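You operate a simulated robot arm through the tools that you are given. There is no shell and no other tool.

You run a simulated robot arm. Do the job below in one go: nothing can be reset, and whatever is moved stays where it is left.

TASK
Put things in order on the top of the run-off table. At the end: the white belt card from the top of the run-off table stands on top of the green plate; the yellow freezer probe stands where the white belt card stood; the grey spacer block stands where the yellow freezer probe stood; the white suction pad from the top of the run-off table stands where the grey spacer block stood; whatever was shut is shut again. Leave all else as you found it, and nothing knocked over.

It is judged by the outcome, as a careful person would: the job done as asked, and still so three seconds after it is handed in. It fails if anything else is knocked over, pushed out of place, dropped, spilled or broken.

THE ROBOT
A 6-joint arm with a two-finger gripper, fixed in place. Base frame: the origin is on the floor under the middle of its stand, x ahead of it, y to its left, z up; the work surface is at about z = 0.812. Lengths are in m, angles in degrees, forces in N, time in s.
With the tool pointing down near the work surface it reaches from about 0.12 to 0.68 m from the base axis. Its first joint turns from -66.0 to 66.0 degrees. Payload 2.45 kg.
The tool frame sits at the grasp point between the pads (the TCP): z along the fingers, y along the line on which they close. The tips reach 0.03 m beyond it. The gripper opens to 0.106 m; its body begins 0.079 m behind the TCP.
Orientation is that of the tool frame in the base frame, as [roll, pitch, yaw] about the fixed x, y, z axes, in that order (R = Rz(yaw) Ry(pitch) Rx(roll)). With the fingers straight down and closing along the base's y, the tool's x points along the base's -x, its y along +y and its z along -z.

THE INTERFACE
- The arm moves only by the tool servo_tool. Its arguments are lists of equal length, an entry for each row: "slide": the shift along the tool's x, y, z in m, a list of three; "dr": the turn, a rotation vector about the tool's x, y, z in degrees, a list of three. In form: {"slide": [[tx, ty, tz], ...], "dr": [[ax, ay, az], ...]}. A call has 1 to 20 rows; each row is the pose to reach, as a shift and turn from the pose commanded when the call began, along the tool's axes at that moment. "grip" is the closure, from 0 (fully open) to 1 (shut), set as the call begins (left out, the last holds). Each row takes 0.2 s and may step no farther than 0.05 m and 8.6 degrees from the row before; otherwise, or with a gripper value out of range, the whole call is refused. Where a pose cannot be reached the arm comes as near as it can. A force on the tool above 40 N (or 10 N above the force at the start of the call, whichever is more), or a blocked arm, ends the call early, and 0.2 s more pass. The fingers move at their own pace (about 0.153 m/s each) and stop on an object; they squeeze with about 26 N. The grip force told is the motor's: it shows also when the fingers shut on nothing. Time passes only in rows, and 0.2 s behind the last, so rows that repeat a pose let the fingers close. The reply holds the time, the measured pose of the TCP, the force on the tool along the base axes, the opening and the grip force, in the units named above and with some noise, with the torque about the TCP (base axes, N m) and any sound that the robot's microphone picked up, and new pictures: "pictures" is both (left out), scene, wrist or none.
- Cameras (640 x 400 px; columns grow to the right, rows downward): "scene" is fixed at [0.0391, 0.41, 1.4129]; the picture's right is [-0.85, -0.53, 0.00], its down [-0.30, 0.48, -0.82] and it looks along [0.43, -0.70, -0.57] (base axes); focal length 316 px, centre (320, 200). "wrist" rides on the gripper at [0.076, -0.002, -0.106] in the tool frame; the picture's right is [0.02, 1.00, 0.00], its down [-0.78, 0.02, -0.62] and it looks along [-0.62, 0.01, 0.78] (tool axes); focal length 247 px, centre (320, 200). There is no depth. A picture from a camera that has moved, and an enlarged one, comes with that camera's place and axes in the base frame and with its lens. The place of the scene camera against the robot may be out by one fixed shift of up to 0.018 m in any direction.
- close_up(camera, box): a new picture of the part [left, top, right, bottom] of that camera's present view, enlarged. No time passes.
- close_job(): hands the job in; it is judged then, once.

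Places have to be worked out from the pictures, the camera data and where the tool is seen. Open the gripper and draw the arm clear of the work before you hand the job in, unless the task says otherwise.

The tools are called as a command line: name --argument value ..., lists and objects as JSON in quotes. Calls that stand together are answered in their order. servo_tool: Moves the arm, as the interface text tells. Its arguments: {"type":"object","properties":{"slide":{"type":"array","items":{"type":"array","items":{"type":"number"}}},"dr":{"type":"array","items":{"type":"array","items":{"type":"number"}}},"grip":{"type":"number"},"pictures":{"type":"string","enum":["both","scene","wrist","none"]}},"required":["slide","dr"]} The other tools are called the same way: close_up (camera, box) takes an enlarged picture of a part of a camera's view; close_job () hands the job in.

At the start:

```text
t: 0.0
ee_pos: [0.4004, -0.0962, 1.1252]
tool_rot: [179.9, 0.0, -180.0]
force: [-0.3, -0.1, 1.3]
moment: [-0.06, -0.01, -0.04]
finger_gap: 0.106
grip_force: 0.0
```

scene: 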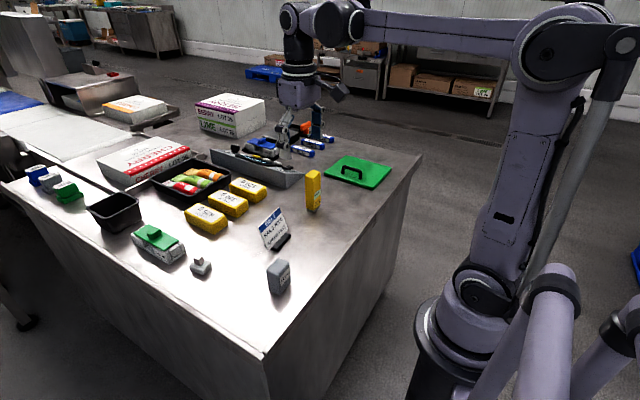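
wrist: 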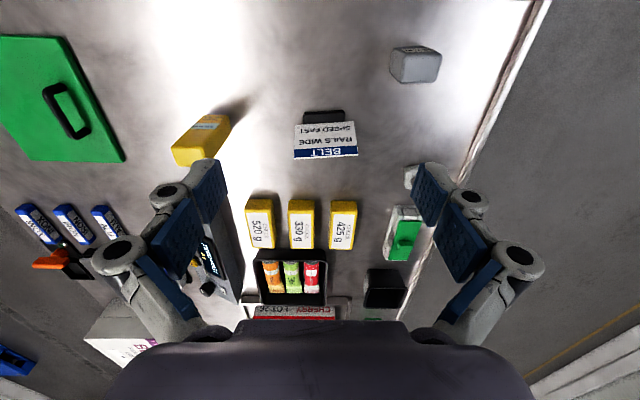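

The pictures show a green plate with a handle, a standing white belt card, a yellow probe, a grey block and a small white suction pad. I take enlarged views to identify them and work out where they stand.

close_up --camera "scene" --box '[220, 140, 420, 310]'

close_up --camera "scene" --box '[80, 130, 240, 290]'

close_up --camera "wrist" --box '[160, 30, 460, 230]'

close_up --camera "wrist" --box '[0, 20, 240, 270]'

```text
2.35 times, centred on (320, 225) of scene
camera zoom: at [0.0391, 0.41, 1.4129], right [-0.85, -0.53, 0.0], down [-0.3, 0.48, -0.82], along [0.43, -0.7, -0.57], focal length 743 px, centre (320, 141)
```

zoom: 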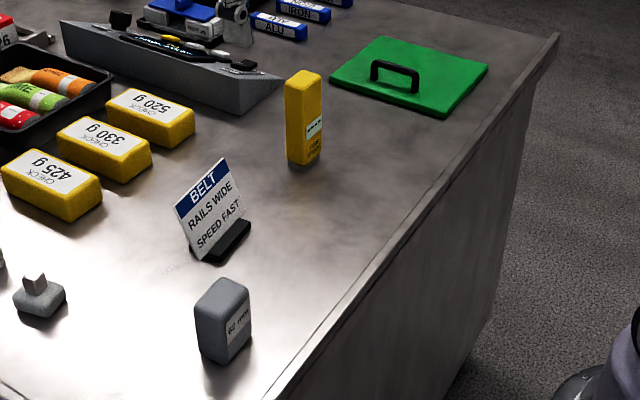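

```text
2.50 times, centred on (160, 210) of scene
camera zoom: at [0.0391, 0.41, 1.4129], right [-0.85, -0.53, 0.0], down [-0.3, 0.48, -0.82], along [0.43, -0.7, -0.57], focal length 789 px, centre (720, 175)
```

zoom: 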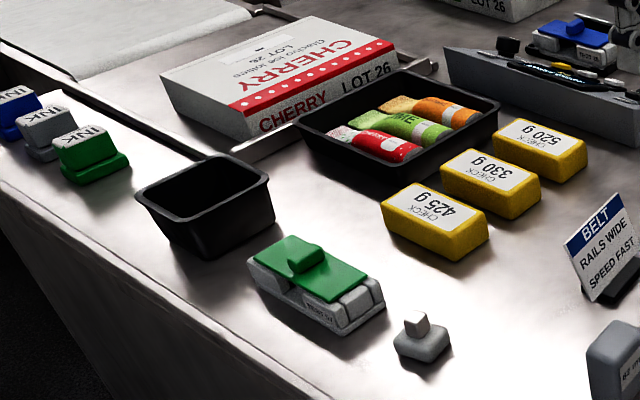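

```text
2.00 times, centred on (310, 130) of wrist
camera zoom: at [0.3238, -0.0963, 1.2315], right [-0.02, 1.0, 0.0], down [0.78, 0.02, 0.62], along [0.62, 0.01, -0.78], focal length 494 px, centre (340, 340)
```

zoom: 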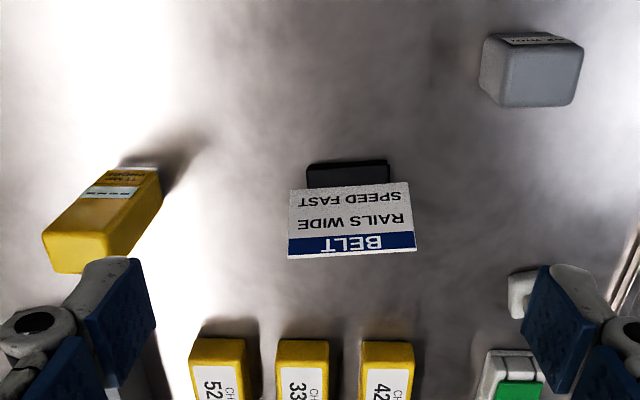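

```text
1.60 times, centred on (120, 145) of wrist
camera zoom: at [0.3238, -0.0963, 1.2315], right [-0.02, 1.0, 0.0], down [0.78, 0.02, 0.62], along [0.62, 0.01, -0.78], focal length 395 px, centre (640, 288)
```

zoom: 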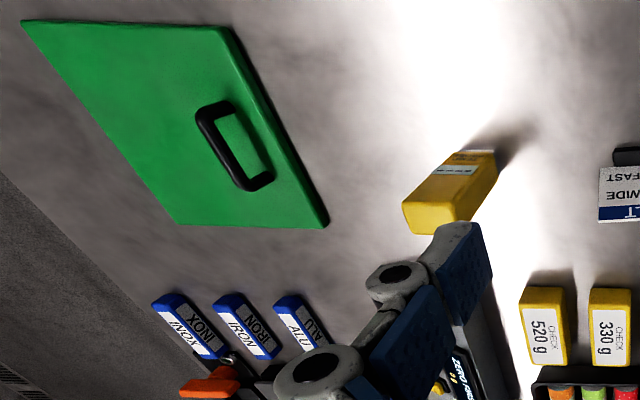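

The layout is clear: card near (0.47,-0.09), probe near (0.48,-0.27), block near (0.38,0.035), pad near (0.59,0.09), plate about x 0.37–0.56 and y -0.64 to -0.455. I take tighter close-ups to refine the edges before moving.

close_up --camera "wrist" --box '[280, 95, 380, 165]'

close_up --camera "scene" --box '[240, 195, 310, 260]'

close_up --camera "scene" --box '[315, 145, 405, 200]'

close_up --camera "wrist" --box '[370, 30, 460, 100]'

```text
5.71 times, centred on (330, 130) of wrist
camera zoom: at [0.3238, -0.0963, 1.2315], right [-0.02, 1.0, 0.0], down [0.78, 0.02, 0.62], along [0.62, 0.01, -0.78], focal length 1411 px, centre (263, 600)
```

zoom: 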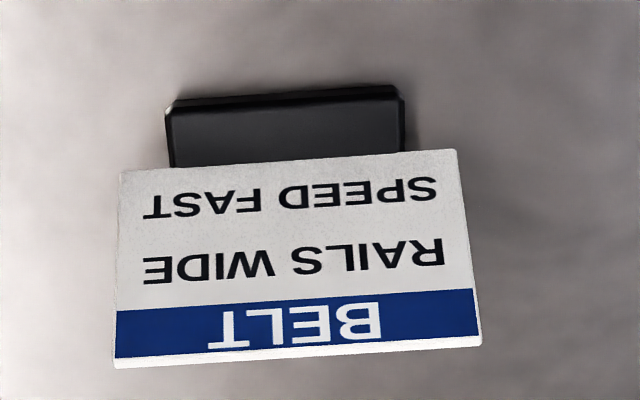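

```text
6.15 times, centred on (275, 228) of scene
camera zoom: at [0.0391, 0.41, 1.4129], right [-0.85, -0.53, 0.0], down [-0.3, 0.48, -0.82], along [0.43, -0.7, -0.57], focal length 1943 px, centre (597, 31)
```

zoom: 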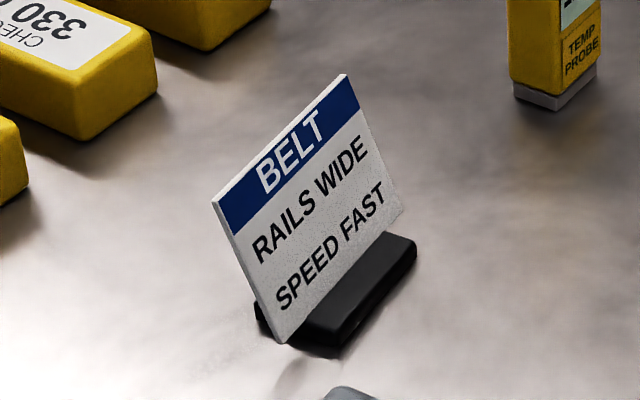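

```text
7.11 times, centred on (360, 172) of scene
camera zoom: at [0.0391, 0.41, 1.4129], right [-0.85, -0.53, 0.0], down [-0.3, 0.48, -0.82], along [0.43, -0.7, -0.57], focal length 2245 px, centre (36, 396)
```

zoom: 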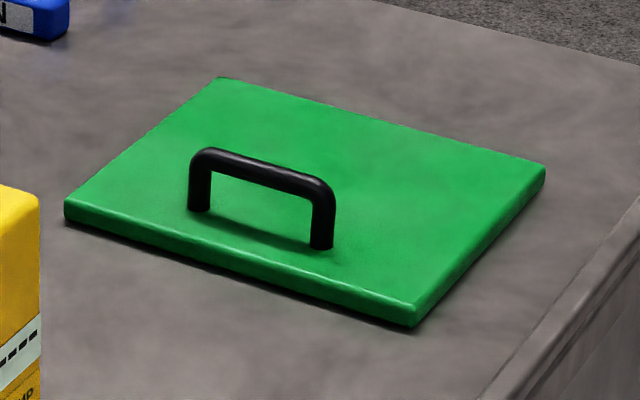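

```text
5.71 times, centred on (415, 65) of wrist
camera zoom: at [0.3238, -0.0963, 1.2315], right [-0.02, 1.0, 0.0], down [0.78, 0.02, 0.62], along [0.62, 0.01, -0.78], focal length 1411 px, centre (-223, 971)
```

zoom: 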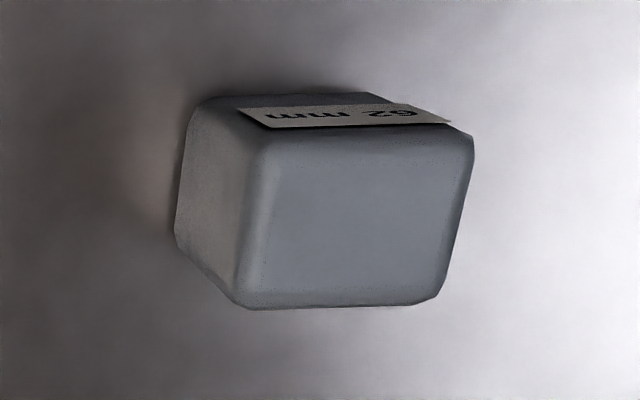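

The card is about 0.10 m wide and 0.08 m high, centred near (0.484,-0.087), turned about 5° and leaning back about 16°. I turn the tool so the fingers close along x and move high above the plate, to check reach there and see the plate and its handle better.

servo_tool --slide '[[0, -0.04, 0.0075], [0, -0.08, 0.015], [0, -0.12, 0.0225], [0, -0.16, 0.03], [0, -0.2, 0.0375], [0, -0.24, 0.045], [0, -0.28, 0.0525], [0, -0.32, 0.06], [0, -0.36, 0.0675], [0, -0.4, 0.075]]' --dr '[[0, 0, 8.5], [0, 0, 17], [0, 0, 25.5], [0, 0, 34], [0, 0, 42.5], [0, 0, 51], [0, 0, 59.5], [0, 0, 68], [0, 0, 76.5], [0, 0, 85]]' --grip 0

```text
t: 2.2
ee_pos: [0.4004, -0.4954, 1.0508]
tool_rot: [180.0, -0.1, 94.9]
force: [-0.2, -0.7, 0.4]
moment: [0.02, 0.01, 0.03]
finger_gap: 0.106
grip_force: 0.0
camera wrist: at [0.3913, -0.4183, 1.1579], right [0.99, 0.11, 0.0], down [0.08, -0.78, 0.62], along [0.07, -0.62, -0.78], focal length 247 px, centre (320, 200)
```

scene: 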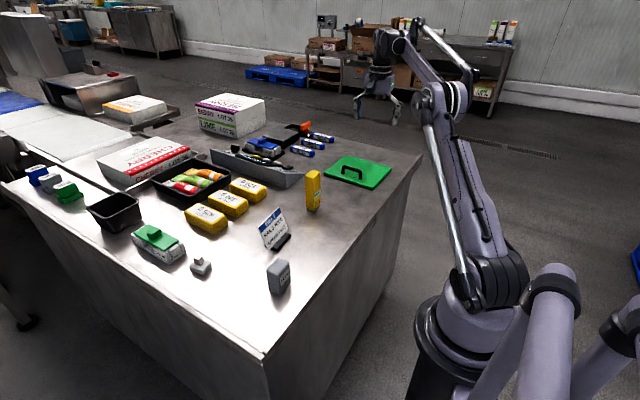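
wrist: 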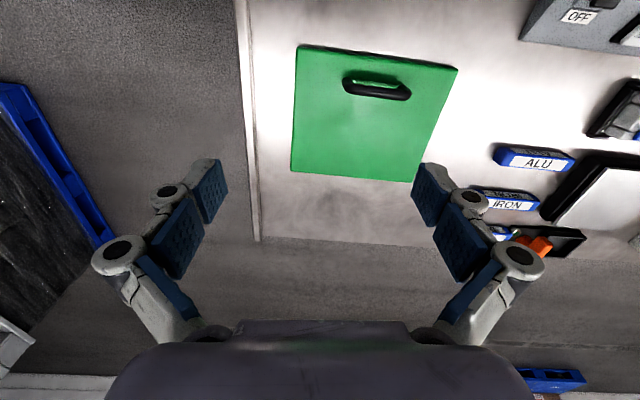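

The arm reached (0.400,-0.495) with the turn. I take a close look at the plate from here to place the handle and edges.

close_up --camera "wrist" --box '[280, 35, 480, 195]'

```text
2.50 times, centred on (380, 115) of wrist
camera zoom: at [0.3913, -0.4183, 1.1579], right [0.99, 0.11, 0.0], down [0.08, -0.78, 0.62], along [0.07, -0.62, -0.78], focal length 617 px, centre (170, 412)
```

zoom: 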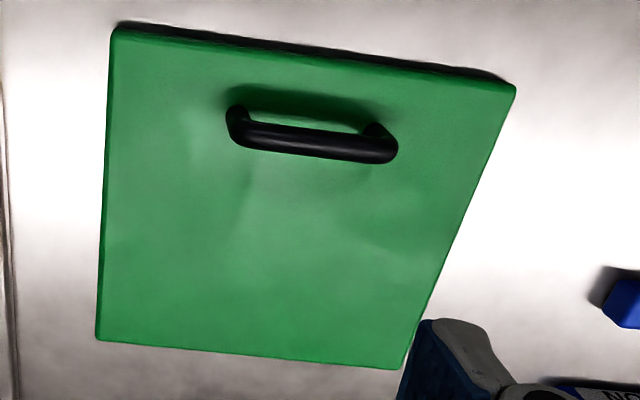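

The plate top spans about x 0.370–0.566 and y -0.63 to -0.459, with the handle at y≈-0.49, x 0.434–0.507. I now test whether the leaned tool posture the card needs can reach (0.40,-0.535) lower down, staying well above the handle.

servo_tool --slide '[[-0.0133, -0.001, 0.033], [-0.0266, -0.002, 0.066], [-0.0398, -0.0034, 0.1], [-0.0398, -0.0034, 0.1]]' --dr '[[5.3, 0, 0], [10.6, 0, 0], [16, 0, 0], [16, 0, 0]]'

```text
t: 3.2
ee_pos: [0.3878, -0.5234, 0.947]
tool_rot: [-164.0, 0.0, 94.9]
force: [0.7, -0.1, 0.3]
moment: [-0.01, 0.0, -0.02]
finger_gap: 0.1058
grip_force: 0.0
out of reach, approached as far as the arm can: row 2, 3, 4
camera wrist: at [0.409, -0.4429, 1.0501], right [0.96, 0.11, -0.28], down [0.26, -0.76, 0.59], along [-0.15, -0.64, -0.76], focal length 247 px, centre (320, 200)
```

scene: 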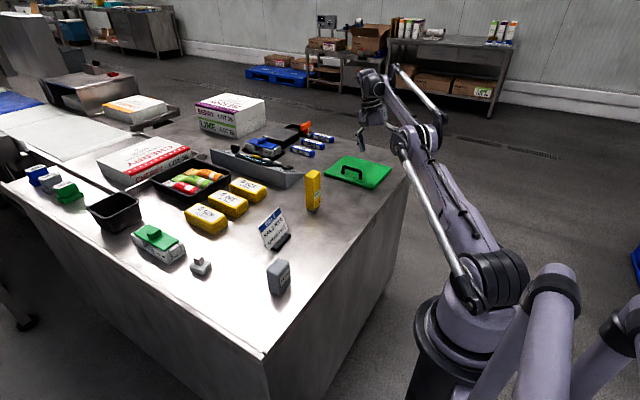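
wrist: 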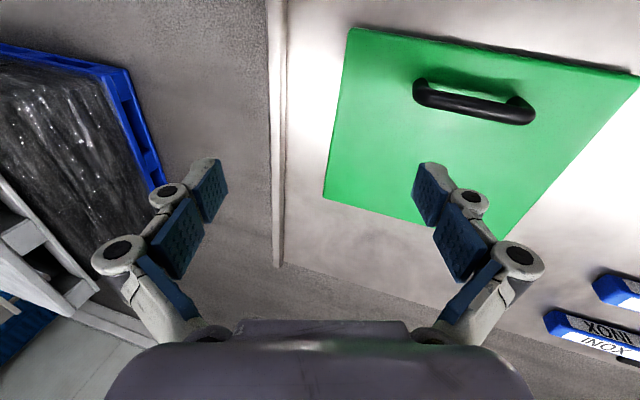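

With the lean the arm gets to about r≈0.65 m, enough for a spot at about (0.397,-0.51) on the near part of the plate, clear of the handle. I now lift and travel high back to above the belt card, keeping the leaned posture.

servo_tool --slide '[[0, -0.0138, -0.048], [0, -0.0276, -0.0961], [0.0424, -0.014, -0.1], [0.0849, -0.0003, -0.1039], [0.1273, 0.0133, -0.1078], [0.1698, 0.0269, -0.1117], [0.2122, 0.0406, -0.1157], [0.2546, 0.0542, -0.1196], [0.2971, 0.0678, -0.1235], [0.3395, 0.0814, -0.1274], [0.382, 0.0951, -0.1313], [0.4244, 0.1087, -0.1352], [0.4244, 0.1087, -0.1352]]' --dr '[[0, 0, 0], [0, 0, 0], [0, 0, 0], [0, 0, 0], [0, 0, 0], [0, 0, 0], [0, 0, 0], [0, 0, 0], [0, 0, 0], [0, 0, 0], [0, 0, 0], [0, 0, 0], [0, 0, 0]]'

```text
t: 6.0
ee_pos: [0.5201, -0.0906, 1.0837]
tool_rot: [-164.1, 0.0, 95.0]
force: [-0.7, 0.0, -0.5]
moment: [-0.03, -0.01, 0.02]
finger_gap: 0.1059
grip_force: 0.0
out of reach, approached as far as the arm can: row 1, 2, 3, 5, 6, 7, 8, 9, 10, 11, 12, 13
camera wrist: at [0.5407, -0.0111, 1.1865], right [0.96, 0.1, -0.28], down [0.25, -0.76, 0.59], along [-0.15, -0.64, -0.76], focal length 247 px, centre (320, 200)
```

scene: 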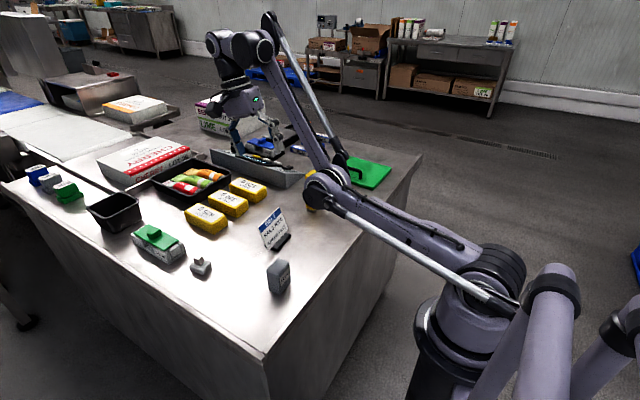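
wrist: 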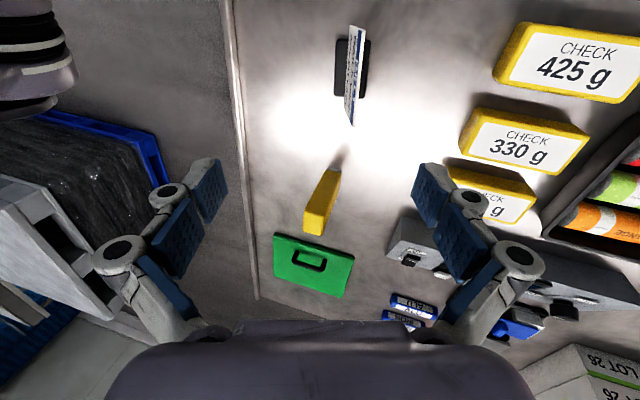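

The scene picture shows the arm has passed through full stretch and its elbow has folded downward, which must not be used near the table. I raise the arm up and out while bringing the tool back to vertical, to straighten it and then fold it back elbow-up.

servo_tool --slide '[[-0.001, -0.0006, -0.0456], [-0.002, -0.0012, -0.0912], [-0.003, -0.0019, -0.1368], [-0.004, -0.0025, -0.1824], [-0.0051, -0.0031, -0.228]]' --dr '[[-3.2, 0, 0], [-6.4, 0, 0], [-9.6, 0, 0], [-12.8, 0, 0], [-16, 0, 0]]'

```text
t: 7.2
ee_pos: [0.499, -0.0782, 1.2588]
tool_rot: [179.9, 0.1, 94.9]
force: [1.8, -0.3, -1.6]
moment: [0.01, 0.2, -0.03]
finger_gap: 0.1059
grip_force: 0.1
out of reach, approached as far as the arm can: row 2, 3, 4, 5
camera wrist: at [0.4899, -0.0008, 1.3646], right [0.99, 0.11, 0.0], down [0.08, -0.78, 0.62], along [0.07, -0.62, -0.78], focal length 247 px, centre (320, 200)
```

scene: 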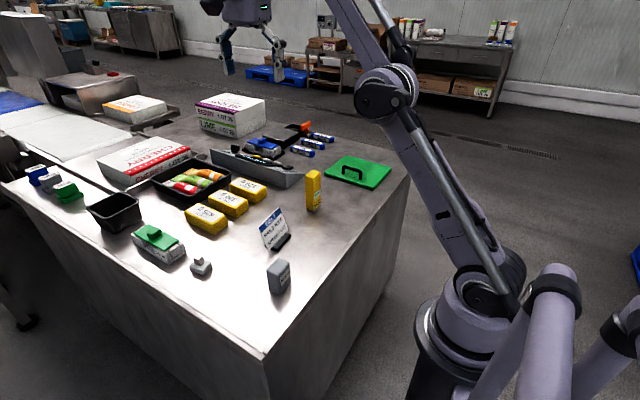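
wrist: 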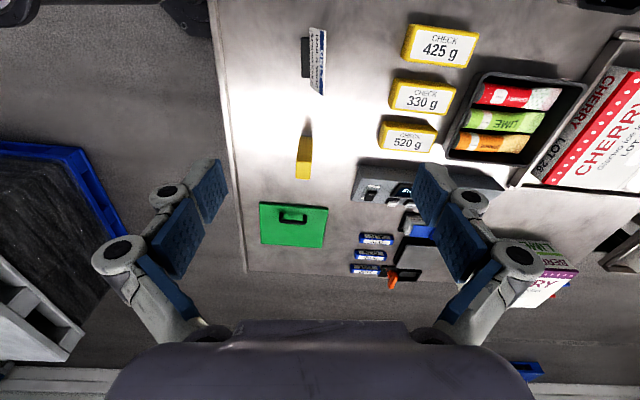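

The arm is now almost straight with the tool vertical at (0.499,-0.078,1.259). I command a plain downward move from here so the elbow bends upward again.

servo_tool --slide '[[0, 0, 0.045], [0, 0, 0.09], [0, 0, 0.135], [0, -0.015, 0.17], [0, -0.03, 0.2]]' --dr '[[0, 0, 0], [0, 0, 0], [0, 0, 0], [0, 0, 0], [0, 0, 0]]'

```text
t: 8.4
ee_pos: [0.4664, -0.0761, 1.0553]
tool_rot: [-180.0, 0.1, 95.0]
force: [0.1, -0.5, 0.6]
moment: [0.03, 0.01, 0.01]
finger_gap: 0.1056
grip_force: 0.0
camera wrist: at [0.4582, 0.0001, 1.1621], right [0.99, 0.11, 0.0], down [0.08, -0.78, 0.62], along [0.07, -0.62, -0.78], focal length 247 px, centre (320, 200)
```

scene: 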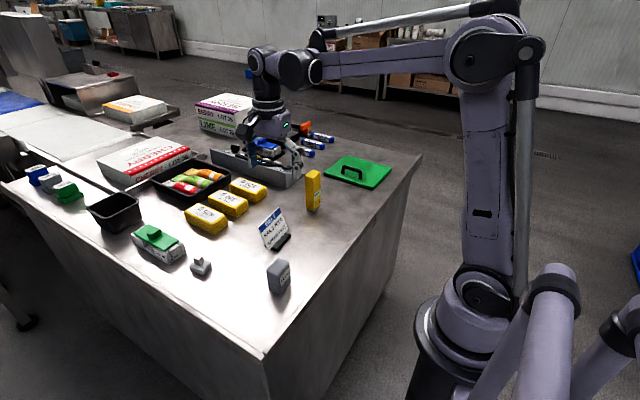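
wrist: 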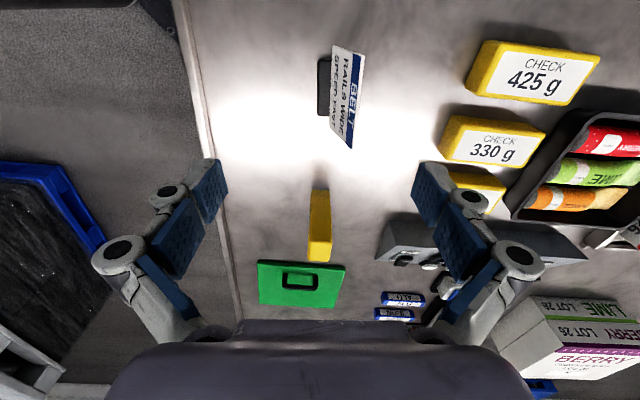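

Elbow is up again, tool vertical at (0.466,-0.076,1.055). I take a close look at the card from this view to fix its lean and position.

close_up --camera "wrist" --box '[290, 30, 400, 160]'

close_up --camera "wrist" --box '[270, 180, 370, 280]'

```text
3.08 times, centred on (345, 95) of wrist
camera zoom: at [0.4582, 0.0001, 1.1621], right [0.99, 0.11, 0.0], down [0.08, -0.78, 0.62], along [0.07, -0.62, -0.78], focal length 760 px, centre (243, 523)
```

zoom: 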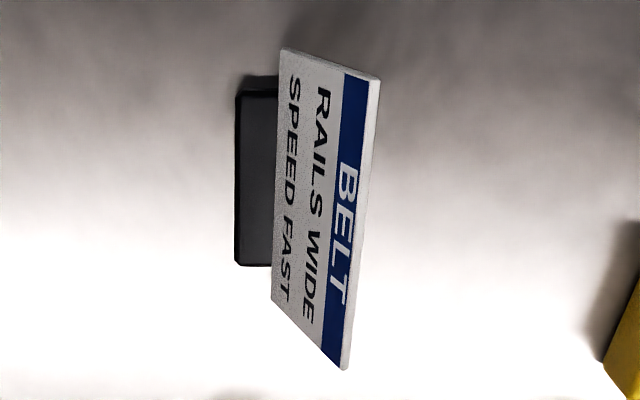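

```text
4.00 times, centred on (320, 230) of wrist
camera zoom: at [0.4582, 0.0001, 1.1621], right [0.99, 0.11, 0.0], down [0.08, -0.78, 0.62], along [0.07, -0.62, -0.78], focal length 988 px, centre (320, 80)
```

zoom: 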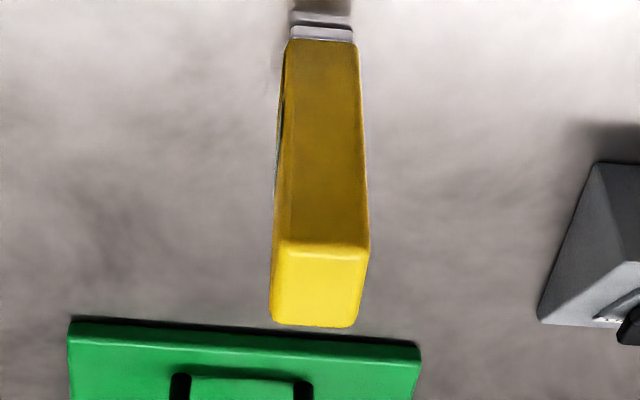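

The card top edge is near (0.506,-0.081,0.895) and the lean comes out at about 20°. I go to a pre-grasp 8 cm back along the card's plane with the tool leaned 20°, then check.

servo_tool --slide '[[-0.002, 0.0154, 0.0241], [-0.004, 0.0308, 0.0482], [-0.0059, 0.0461, 0.0723], [-0.0079, 0.0615, 0.0964], [-0.0079, 0.0615, 0.0964]]' --dr '[[5, 0, 0], [10, 0, 0], [15, 0, 0], [20, 0, 0], [20, 0, 0]]'

close_up --camera "wrist" --box '[220, 0, 420, 160]'

```text
t: 9.6
ee_pos: [0.5284, -0.0831, 0.9638]
tool_rot: [-160.0, -0.1, 95.1]
force: [0.2, 0.2, 0.1]
moment: [0.02, 0.03, 0.03]
finger_gap: 0.1058
grip_force: 0.0
camera wrist: at [0.5566, -0.0028, 1.0645], right [0.93, 0.1, -0.34], down [0.3, -0.76, 0.58], along [-0.2, -0.64, -0.74], focal length 247 px, centre (320, 200)
```

scene: 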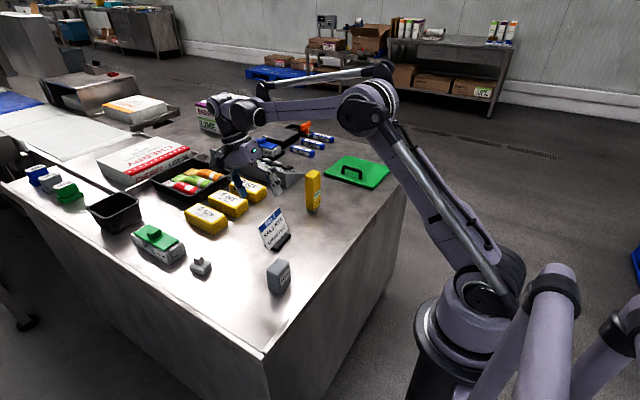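
wrist: 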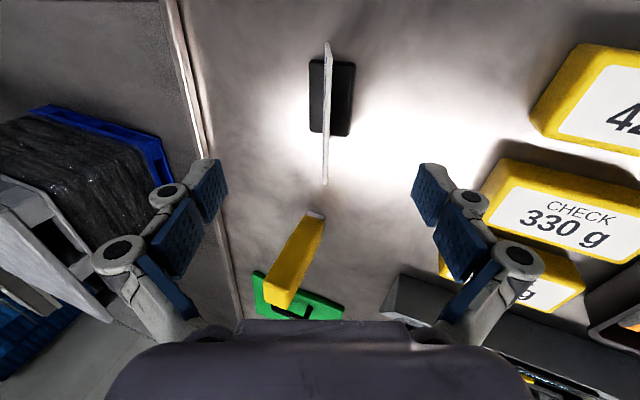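

```text
2.50 times, centred on (320, 80) of wrist
camera zoom: at [0.5566, -0.0028, 1.0645], right [0.93, 0.1, -0.34], down [0.3, -0.76, 0.58], along [-0.2, -0.64, -0.74], focal length 617 px, centre (320, 500)
```

zoom: 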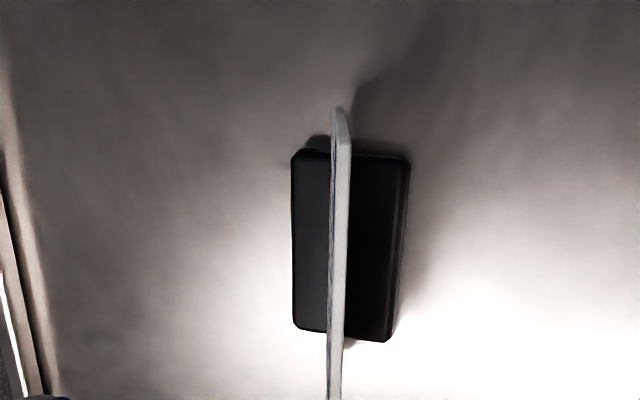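

The card is exactly edge-on in the wrist view, so the 20° lean and yaw match; it sits about 3 mm to the +x side of the tool's centre plane. I correct that and slide 8.5 cm down along the card's plane.

servo_tool --slide '[[0, 0.003, 0.02], [0, 0.003, 0.045], [0, 0.003, 0.065], [0, 0.003, 0.085], [0, 0.003, 0.085]]' --dr '[[0, 0, 0], [0, 0, 0], [0, 0, 0], [0, 0, 0], [0, 0, 0]]'

close_up --camera "wrist" --box '[200, 0, 440, 200]'

close_up --camera "scene" --box '[200, 150, 330, 260]'

```text
t: 10.8
ee_pos: [0.5036, -0.0826, 0.8815]
tool_rot: [-160.0, 0.0, 95.0]
force: [-0.5, -0.2, 0.9]
moment: [0.01, 0.0, 0.01]
finger_gap: 0.1058
grip_force: 0.0
camera wrist: at [0.5311, -0.0032, 0.9815], right [0.93, 0.1, -0.34], down [0.3, -0.76, 0.58], along [-0.2, -0.64, -0.74], focal length 247 px, centre (320, 200)
```

scene: 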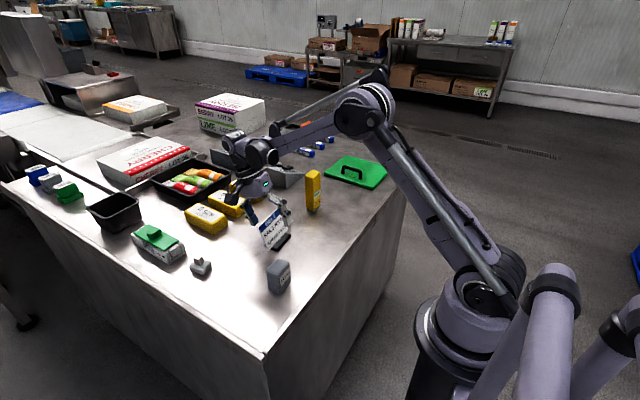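
wrist: 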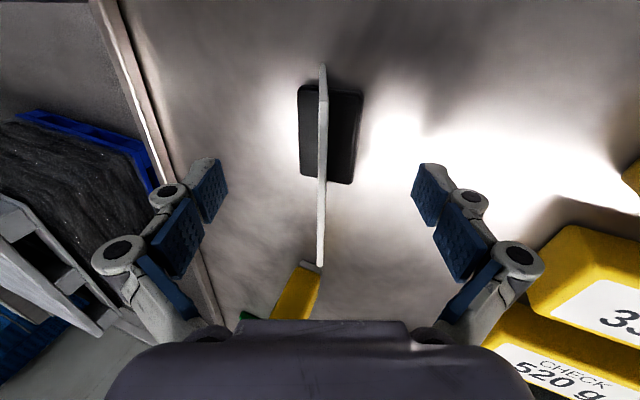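

```text
2.00 times, centred on (320, 100) of wrist
camera zoom: at [0.5311, -0.0032, 0.9815], right [0.93, 0.1, -0.34], down [0.3, -0.76, 0.58], along [-0.2, -0.64, -0.74], focal length 494 px, centre (320, 400)
```

zoom: 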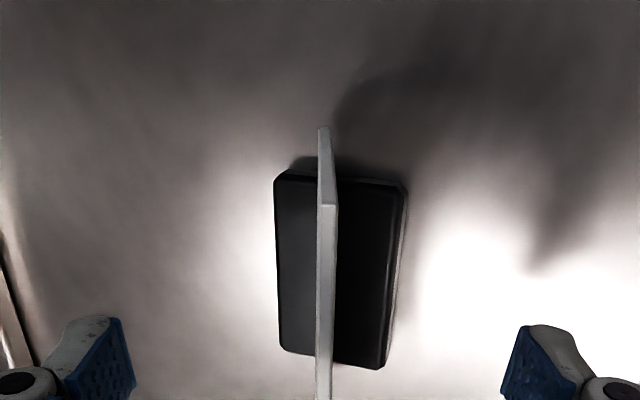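

```text
3.64 times, centred on (265, 205) of scene
camera zoom: at [0.0391, 0.41, 1.4129], right [-0.85, -0.53, 0.0], down [-0.3, 0.48, -0.82], along [0.43, -0.7, -0.57], focal length 1148 px, centre (520, 182)
```

zoom: 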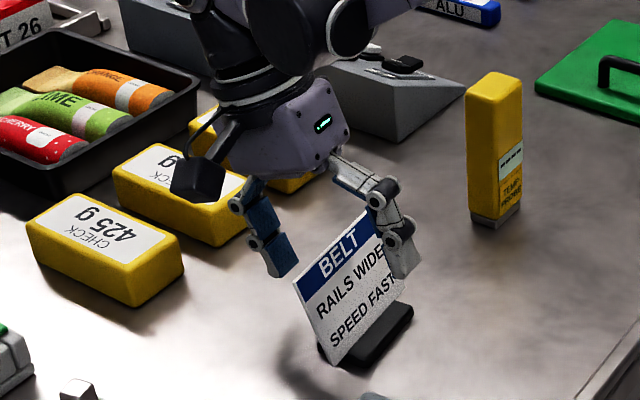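

The fingers straddle the card centrally, with the card edge on the centre line. I close the gripper while holding still.

servo_tool --slide '[[0, 0, 0], [0, 0, 0], [0, 0, 0], [0, 0, 0]]' --dr '[[0, 0, 0], [0, 0, 0], [0, 0, 0], [0, 0, 0]]' --grip 1

close_up --camera "wrist" --box '[200, 0, 440, 200]'

close_up --camera "scene" --box '[200, 150, 330, 260]'

```text
t: 11.8
ee_pos: [0.5031, -0.0829, 0.8815]
tool_rot: [-160.0, 0.0, 95.1]
force: [0.0, 0.2, 2.0]
moment: [0.1, 0.01, 0.0]
finger_gap: 0.006
grip_force: 26.2
camera wrist: at [0.5311, -0.0031, 0.9818], right [0.93, 0.1, -0.34], down [0.3, -0.76, 0.58], along [-0.2, -0.64, -0.74], focal length 247 px, centre (320, 200)
```

scene: 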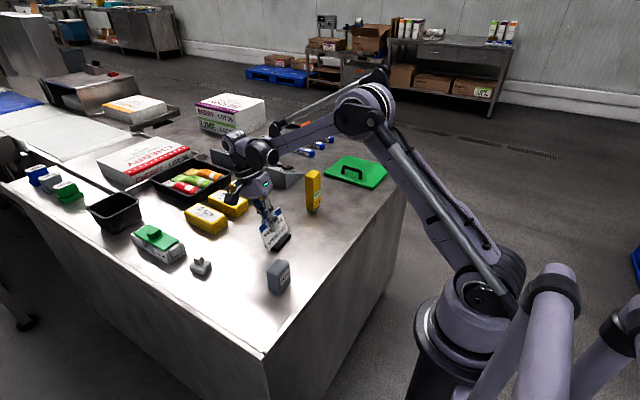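
wrist: 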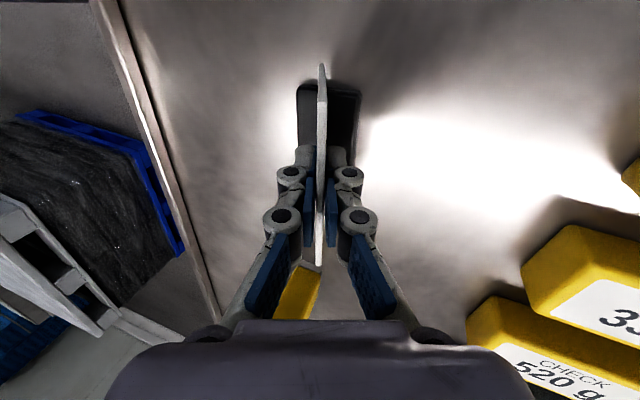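

```text
2.00 times, centred on (320, 100) of wrist
camera zoom: at [0.5311, -0.0031, 0.9818], right [0.93, 0.1, -0.34], down [0.3, -0.76, 0.58], along [-0.2, -0.64, -0.74], focal length 494 px, centre (320, 400)
```

zoom: 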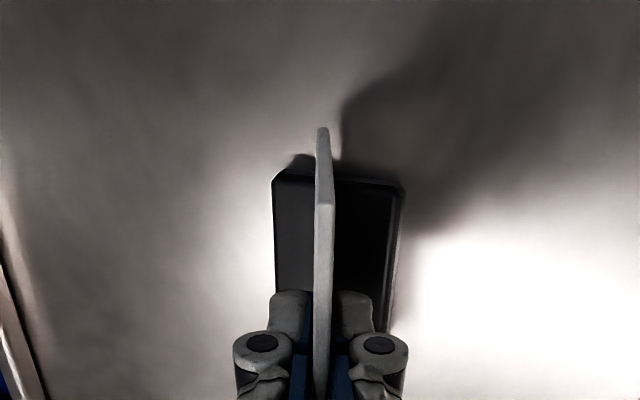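

```text
3.64 times, centred on (265, 205) of scene
camera zoom: at [0.0391, 0.41, 1.4129], right [-0.85, -0.53, 0.0], down [-0.3, 0.48, -0.82], along [0.43, -0.7, -0.57], focal length 1148 px, centre (520, 182)
```

zoom: 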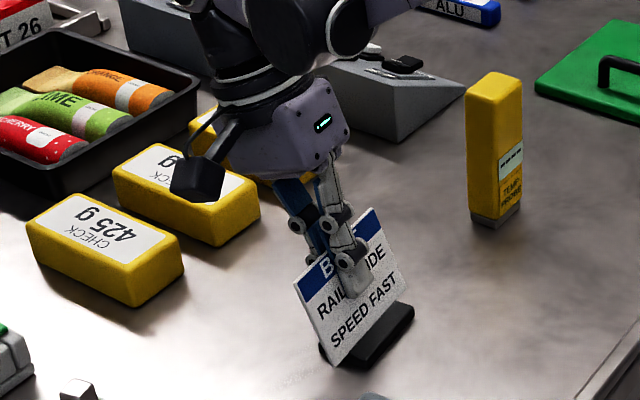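

The card is held (gap 6 mm) without having shifted. I lift it straight up 10 cm and check that it hangs steady.

servo_tool --slide '[[0, -0.0051, -0.0141], [0, -0.0137, -0.0376], [0, -0.0239, -0.0658], [0, -0.0342, -0.094], [0, -0.0342, -0.094]]' --dr '[[0, 0, 0], [0, 0, 0], [0, 0, 0], [0, 0, 0], [0, 0, 0]]'

close_up --camera "scene" --box '[190, 110, 330, 250]'

```text
t: 13.0
ee_pos: [0.5029, -0.0841, 0.9803]
tool_rot: [-160.0, 0.0, 95.0]
force: [0.1, 0.1, -1.0]
moment: [0.0, 0.0, 0.02]
finger_gap: 0.006
grip_force: 26.1
camera wrist: at [0.5308, -0.0037, 1.0813], right [0.93, 0.1, -0.34], down [0.3, -0.76, 0.58], along [-0.2, -0.64, -0.74], focal length 247 px, centre (320, 200)
```

scene: 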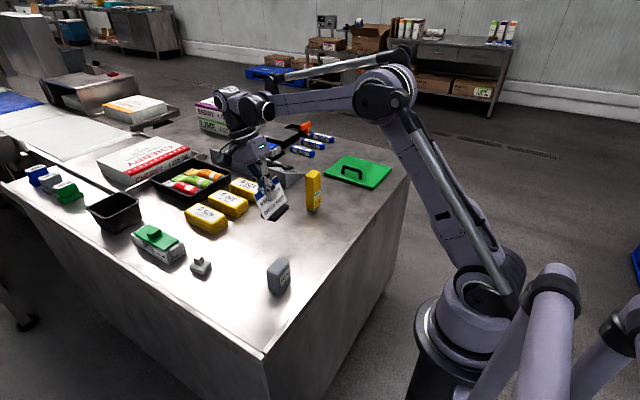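
wrist: 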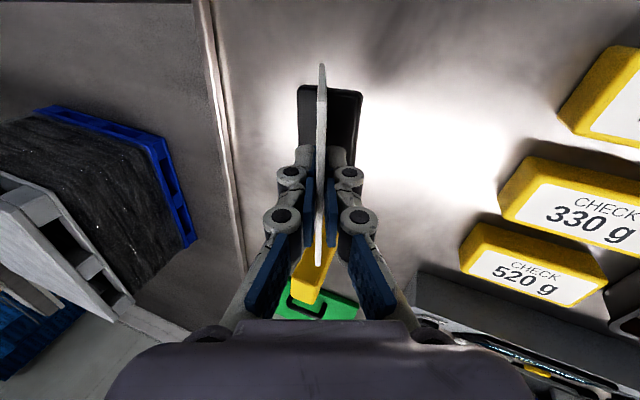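

```text
2.86 times, centred on (260, 180) of scene
camera zoom: at [0.0391, 0.41, 1.4129], right [-0.85, -0.53, 0.0], down [-0.3, 0.48, -0.82], along [0.43, -0.7, -0.57], focal length 902 px, centre (491, 257)
```

zoom: 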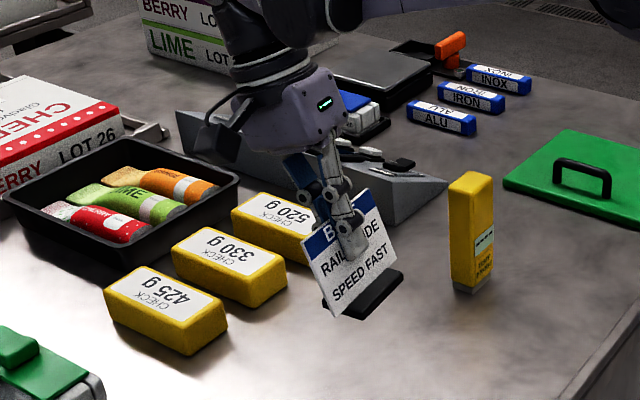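

The card hangs steady. I carry it around the near side of the probe at height toward the plate, turning it gradually about the vertical so the lean does not cost reach.

servo_tool --slide '[[-0.0271, -0.0274, -0.0073], [-0.0542, -0.0547, -0.0147], [-0.0812, -0.0821, -0.022], [-0.1083, -0.1094, -0.0293], [-0.1404, -0.1246, -0.0238], [-0.1724, -0.1398, -0.0183], [-0.2045, -0.155, -0.0128], [-0.2446, -0.15, 0.0014], [-0.2847, -0.1451, 0.0155], [-0.3248, -0.1401, 0.0297], [-0.3248, -0.1401, 0.0297]]' --dr '[[0, -1.06, -2.91], [0, -2.12, -5.83], [0, -3.18, -8.74], [0, -4.24, -11.65], [0, -5.3, -14.57], [0, -6.36, -17.48], [0, -7.42, -20.39], [0, -8.48, -23.3], [0, -9.54, -26.22], [0, -10.6, -29.13], [0, -10.6, -29.13]]'

```text
t: 15.4
ee_pos: [0.3875, -0.4214, 0.9995]
tool_rot: [-160.0, 0.0, 126.0]
force: [0.5, 0.1, -0.3]
moment: [0.01, -0.02, 0.0]
finger_gap: 0.0065
grip_force: 26.0
camera wrist: at [0.3705, -0.3386, 1.0995], right [0.75, 0.57, -0.34], down [0.65, -0.5, 0.58], along [0.16, -0.65, -0.74], focal length 247 px, centre (320, 200)
```

scene: 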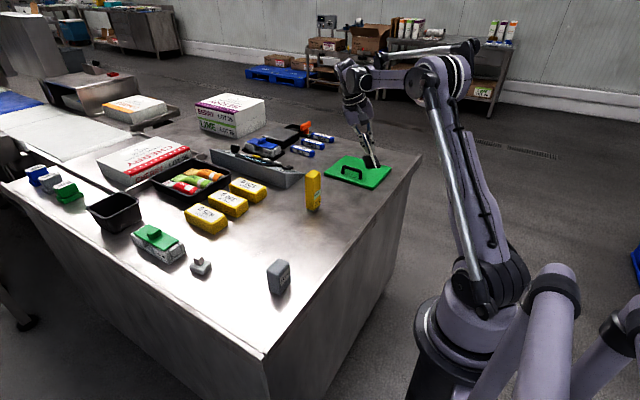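
wrist: 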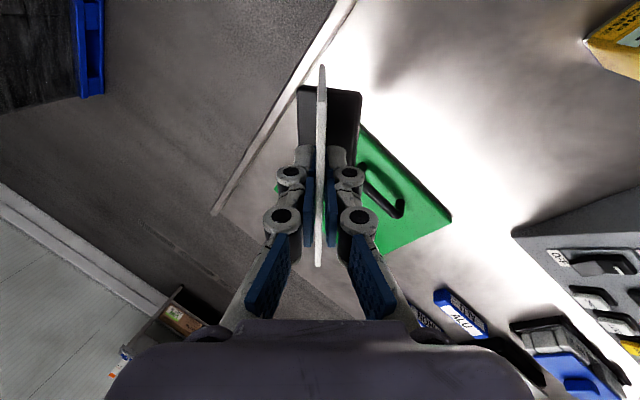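

Carry is fine at (0.388,-0.421,1.000). I move to above the chosen spot, still clear of the handle, finishing the turn.

servo_tool --slide '[[-0.0258, -0.001, 0.0148], [-0.0517, -0.0019, 0.0296], [-0.0775, -0.0028, 0.0445], [-0.1034, -0.0038, 0.0593], [-0.1034, -0.0038, 0.0593]]' --dr '[[0, -0.77, -2.11], [0, -1.54, -4.23], [0, -2.31, -6.34], [0, -3.08, -8.46], [0, -3.08, -8.46]]'

close_up --camera "scene" --box '[310, 110, 420, 210]'

close_up --camera "wrist" --box '[180, 0, 500, 220]'

```text
t: 16.6
ee_pos: [0.4297, -0.5181, 0.9465]
tool_rot: [-160.1, 0.1, 135.0]
force: [-1.2, 0.2, -0.4]
moment: [0.05, -0.02, -0.01]
finger_gap: 0.0061
grip_force: 26.4
camera wrist: at [0.4002, -0.4383, 1.0476], right [0.65, 0.68, -0.34], down [0.72, -0.39, 0.58], along [0.26, -0.62, -0.74], focal length 247 px, centre (320, 200)
```

scene: 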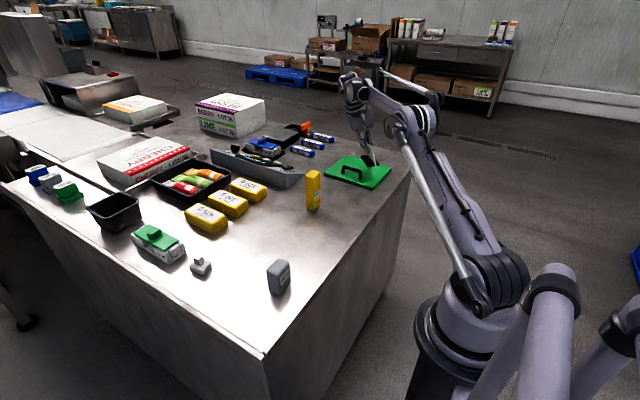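
wrist: 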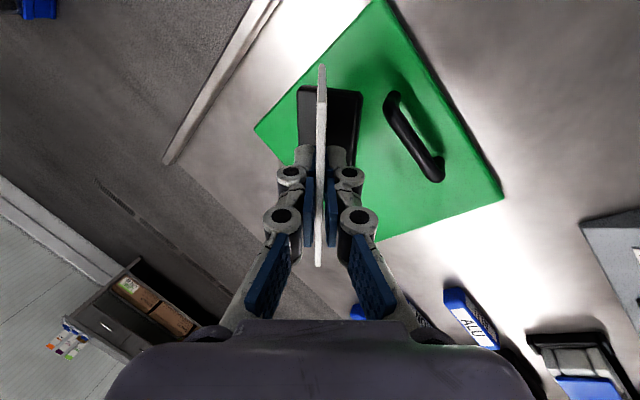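

```text
4.00 times, centred on (365, 160) of scene
camera zoom: at [0.0391, 0.41, 1.4129], right [-0.85, -0.53, 0.0], down [-0.3, 0.48, -0.82], along [0.43, -0.7, -0.57], focal length 1263 px, centre (140, 360)
```

zoom: 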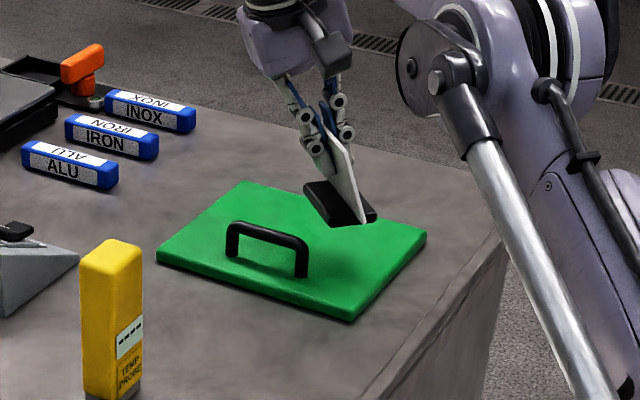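

```text
1.82 times, centred on (340, 110) of wrist
camera zoom: at [0.4002, -0.4383, 1.0476], right [0.65, 0.68, -0.34], down [0.72, -0.39, 0.58], along [0.26, -0.62, -0.74], focal length 449 px, centre (284, 364)
```

zoom: 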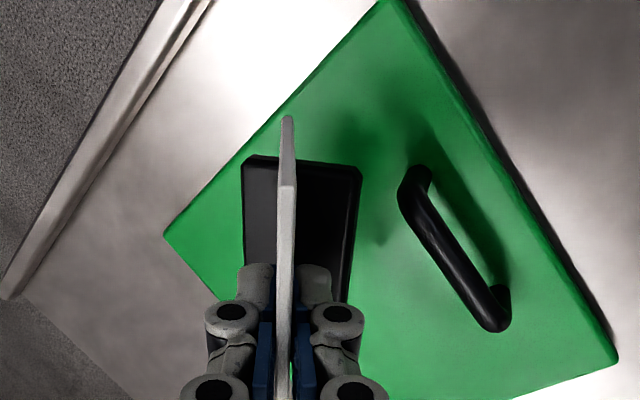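

The card hangs over the free part of the plate with clearance to the handle and edge. I lower it straight down, slowly, to a few millimetres above the expected contact height.

servo_tool --slide '[[0, 0.0048, 0.0132], [0, 0.0096, 0.0263], [0, 0.0133, 0.0366], [0, 0.0159, 0.0437], [0, 0.0159, 0.0437]]' --dr '[[0, 0, 0], [0, 0, 0], [0, 0, 0], [0, 0, 0], [0, 0, 0]]'

close_up --camera "scene" --box '[320, 120, 410, 200]'

close_up --camera "wrist" --box '[180, 0, 500, 220]'

```text
t: 17.8
ee_pos: [0.4303, -0.518, 0.8995]
tool_rot: [-160.1, 0.0, 135.0]
force: [0.3, 0.8, -1.0]
moment: [0.02, -0.01, -0.02]
finger_gap: 0.0061
grip_force: 26.2
camera wrist: at [0.401, -0.4377, 0.9996], right [0.65, 0.68, -0.34], down [0.72, -0.39, 0.58], along [0.26, -0.62, -0.74], focal length 247 px, centre (320, 200)
```

scene: 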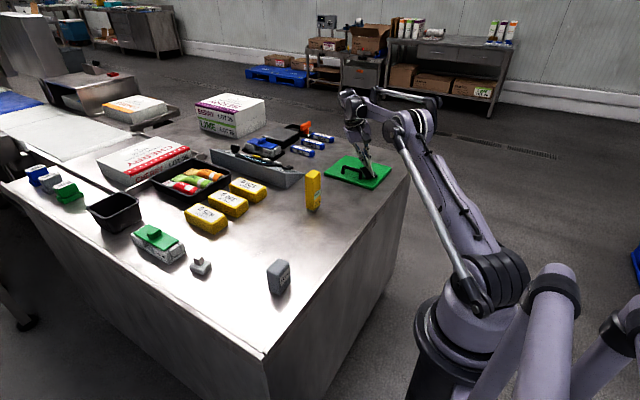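
wrist: 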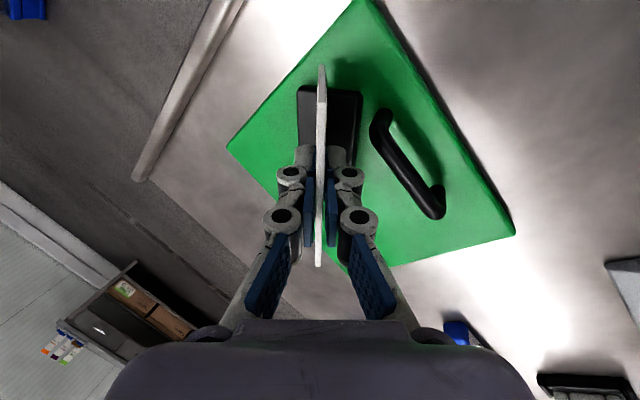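

```text
5.00 times, centred on (365, 160) of scene
camera zoom: at [0.0391, 0.41, 1.4129], right [-0.85, -0.53, 0.0], down [-0.3, 0.48, -0.82], along [0.43, -0.7, -0.57], focal length 1578 px, centre (95, 400)
```

zoom: 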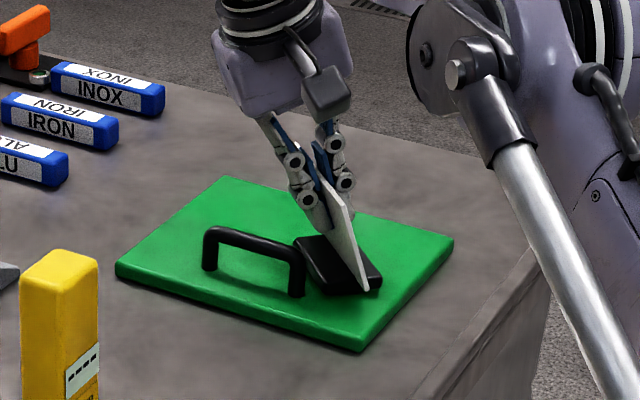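

```text
1.82 times, centred on (340, 110) of wrist
camera zoom: at [0.401, -0.4377, 0.9996], right [0.65, 0.68, -0.34], down [0.72, -0.39, 0.58], along [0.26, -0.62, -0.74], focal length 449 px, centre (284, 364)
```

zoom: 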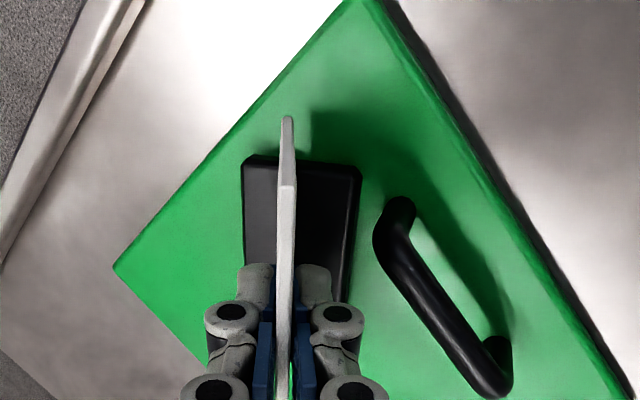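

The base hovers about 8 mm above the plate, the finger is clear of the handle. I lower in small steps and watch the force.

servo_tool --slide '[[0, 0.0007, 0.0019], [0, 0.0014, 0.0038], [0, 0.0014, 0.0038]]' --dr '[[0, 0, 0], [0, 0, 0], [0, 0, 0]]' --pictures "none"

servo_tool --slide '[[0, 0.0005, 0.0014], [0, 0.0009, 0.0024], [0, 0.0009, 0.0024]]' --dr '[[0, 0, 0], [0, 0, 0], [0, 0, 0]]' --pictures "none"

```text
t: 18.6
ee_pos: [0.4316, -0.5182, 0.8959]
tool_rot: [-160.0, 0.0, 134.8]
force: [-1.1, 0.8, -0.7]
moment: [0.01, 0.01, 0.01]
finger_gap: 0.006
grip_force: 26.5
```

```text
t: 19.4
ee_pos: [0.4307, -0.5176, 0.8948]
tool_rot: [-159.9, 0.1, 135.0]
force: [0.4, -3.0, 13.0]
moment: [-0.08, 0.16, 0.03]
finger_gap: 0.0062
grip_force: 25.5
```

Contact is felt (13 N up) at z≈0.894, so the base stands on the plate. I look before opening.

close_up --camera "scene" --box '[335, 130, 405, 190]'

close_up --camera "wrist" --box '[180, 0, 500, 220]'

```text
6.67 times, centred on (370, 160) of scene
camera zoom: at [0.039, 0.4102, 1.4129], right [-0.85, -0.53, 0.0], down [-0.3, 0.48, -0.82], along [0.43, -0.7, -0.57], focal length 2105 px, centre (-13, 467)
```

zoom: 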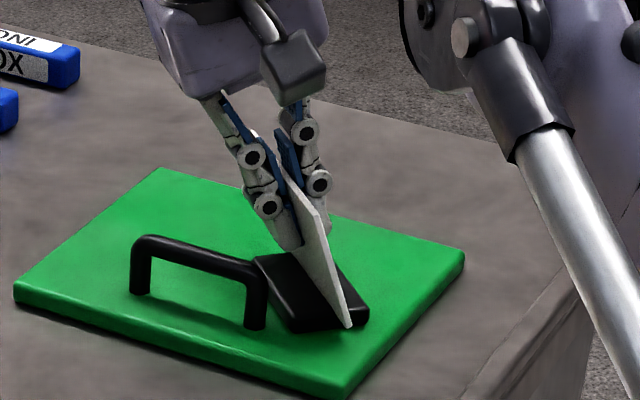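

```text
1.82 times, centred on (340, 110) of wrist
camera zoom: at [0.4013, -0.4374, 0.9953], right [0.65, 0.68, -0.34], down [0.72, -0.39, 0.58], along [0.26, -0.62, -0.74], focal length 449 px, centre (284, 364)
```

zoom: 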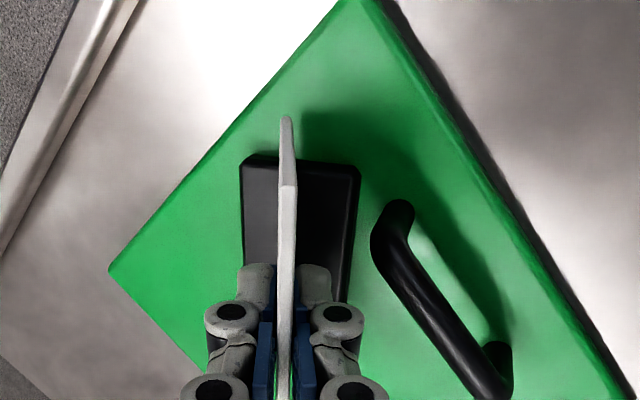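

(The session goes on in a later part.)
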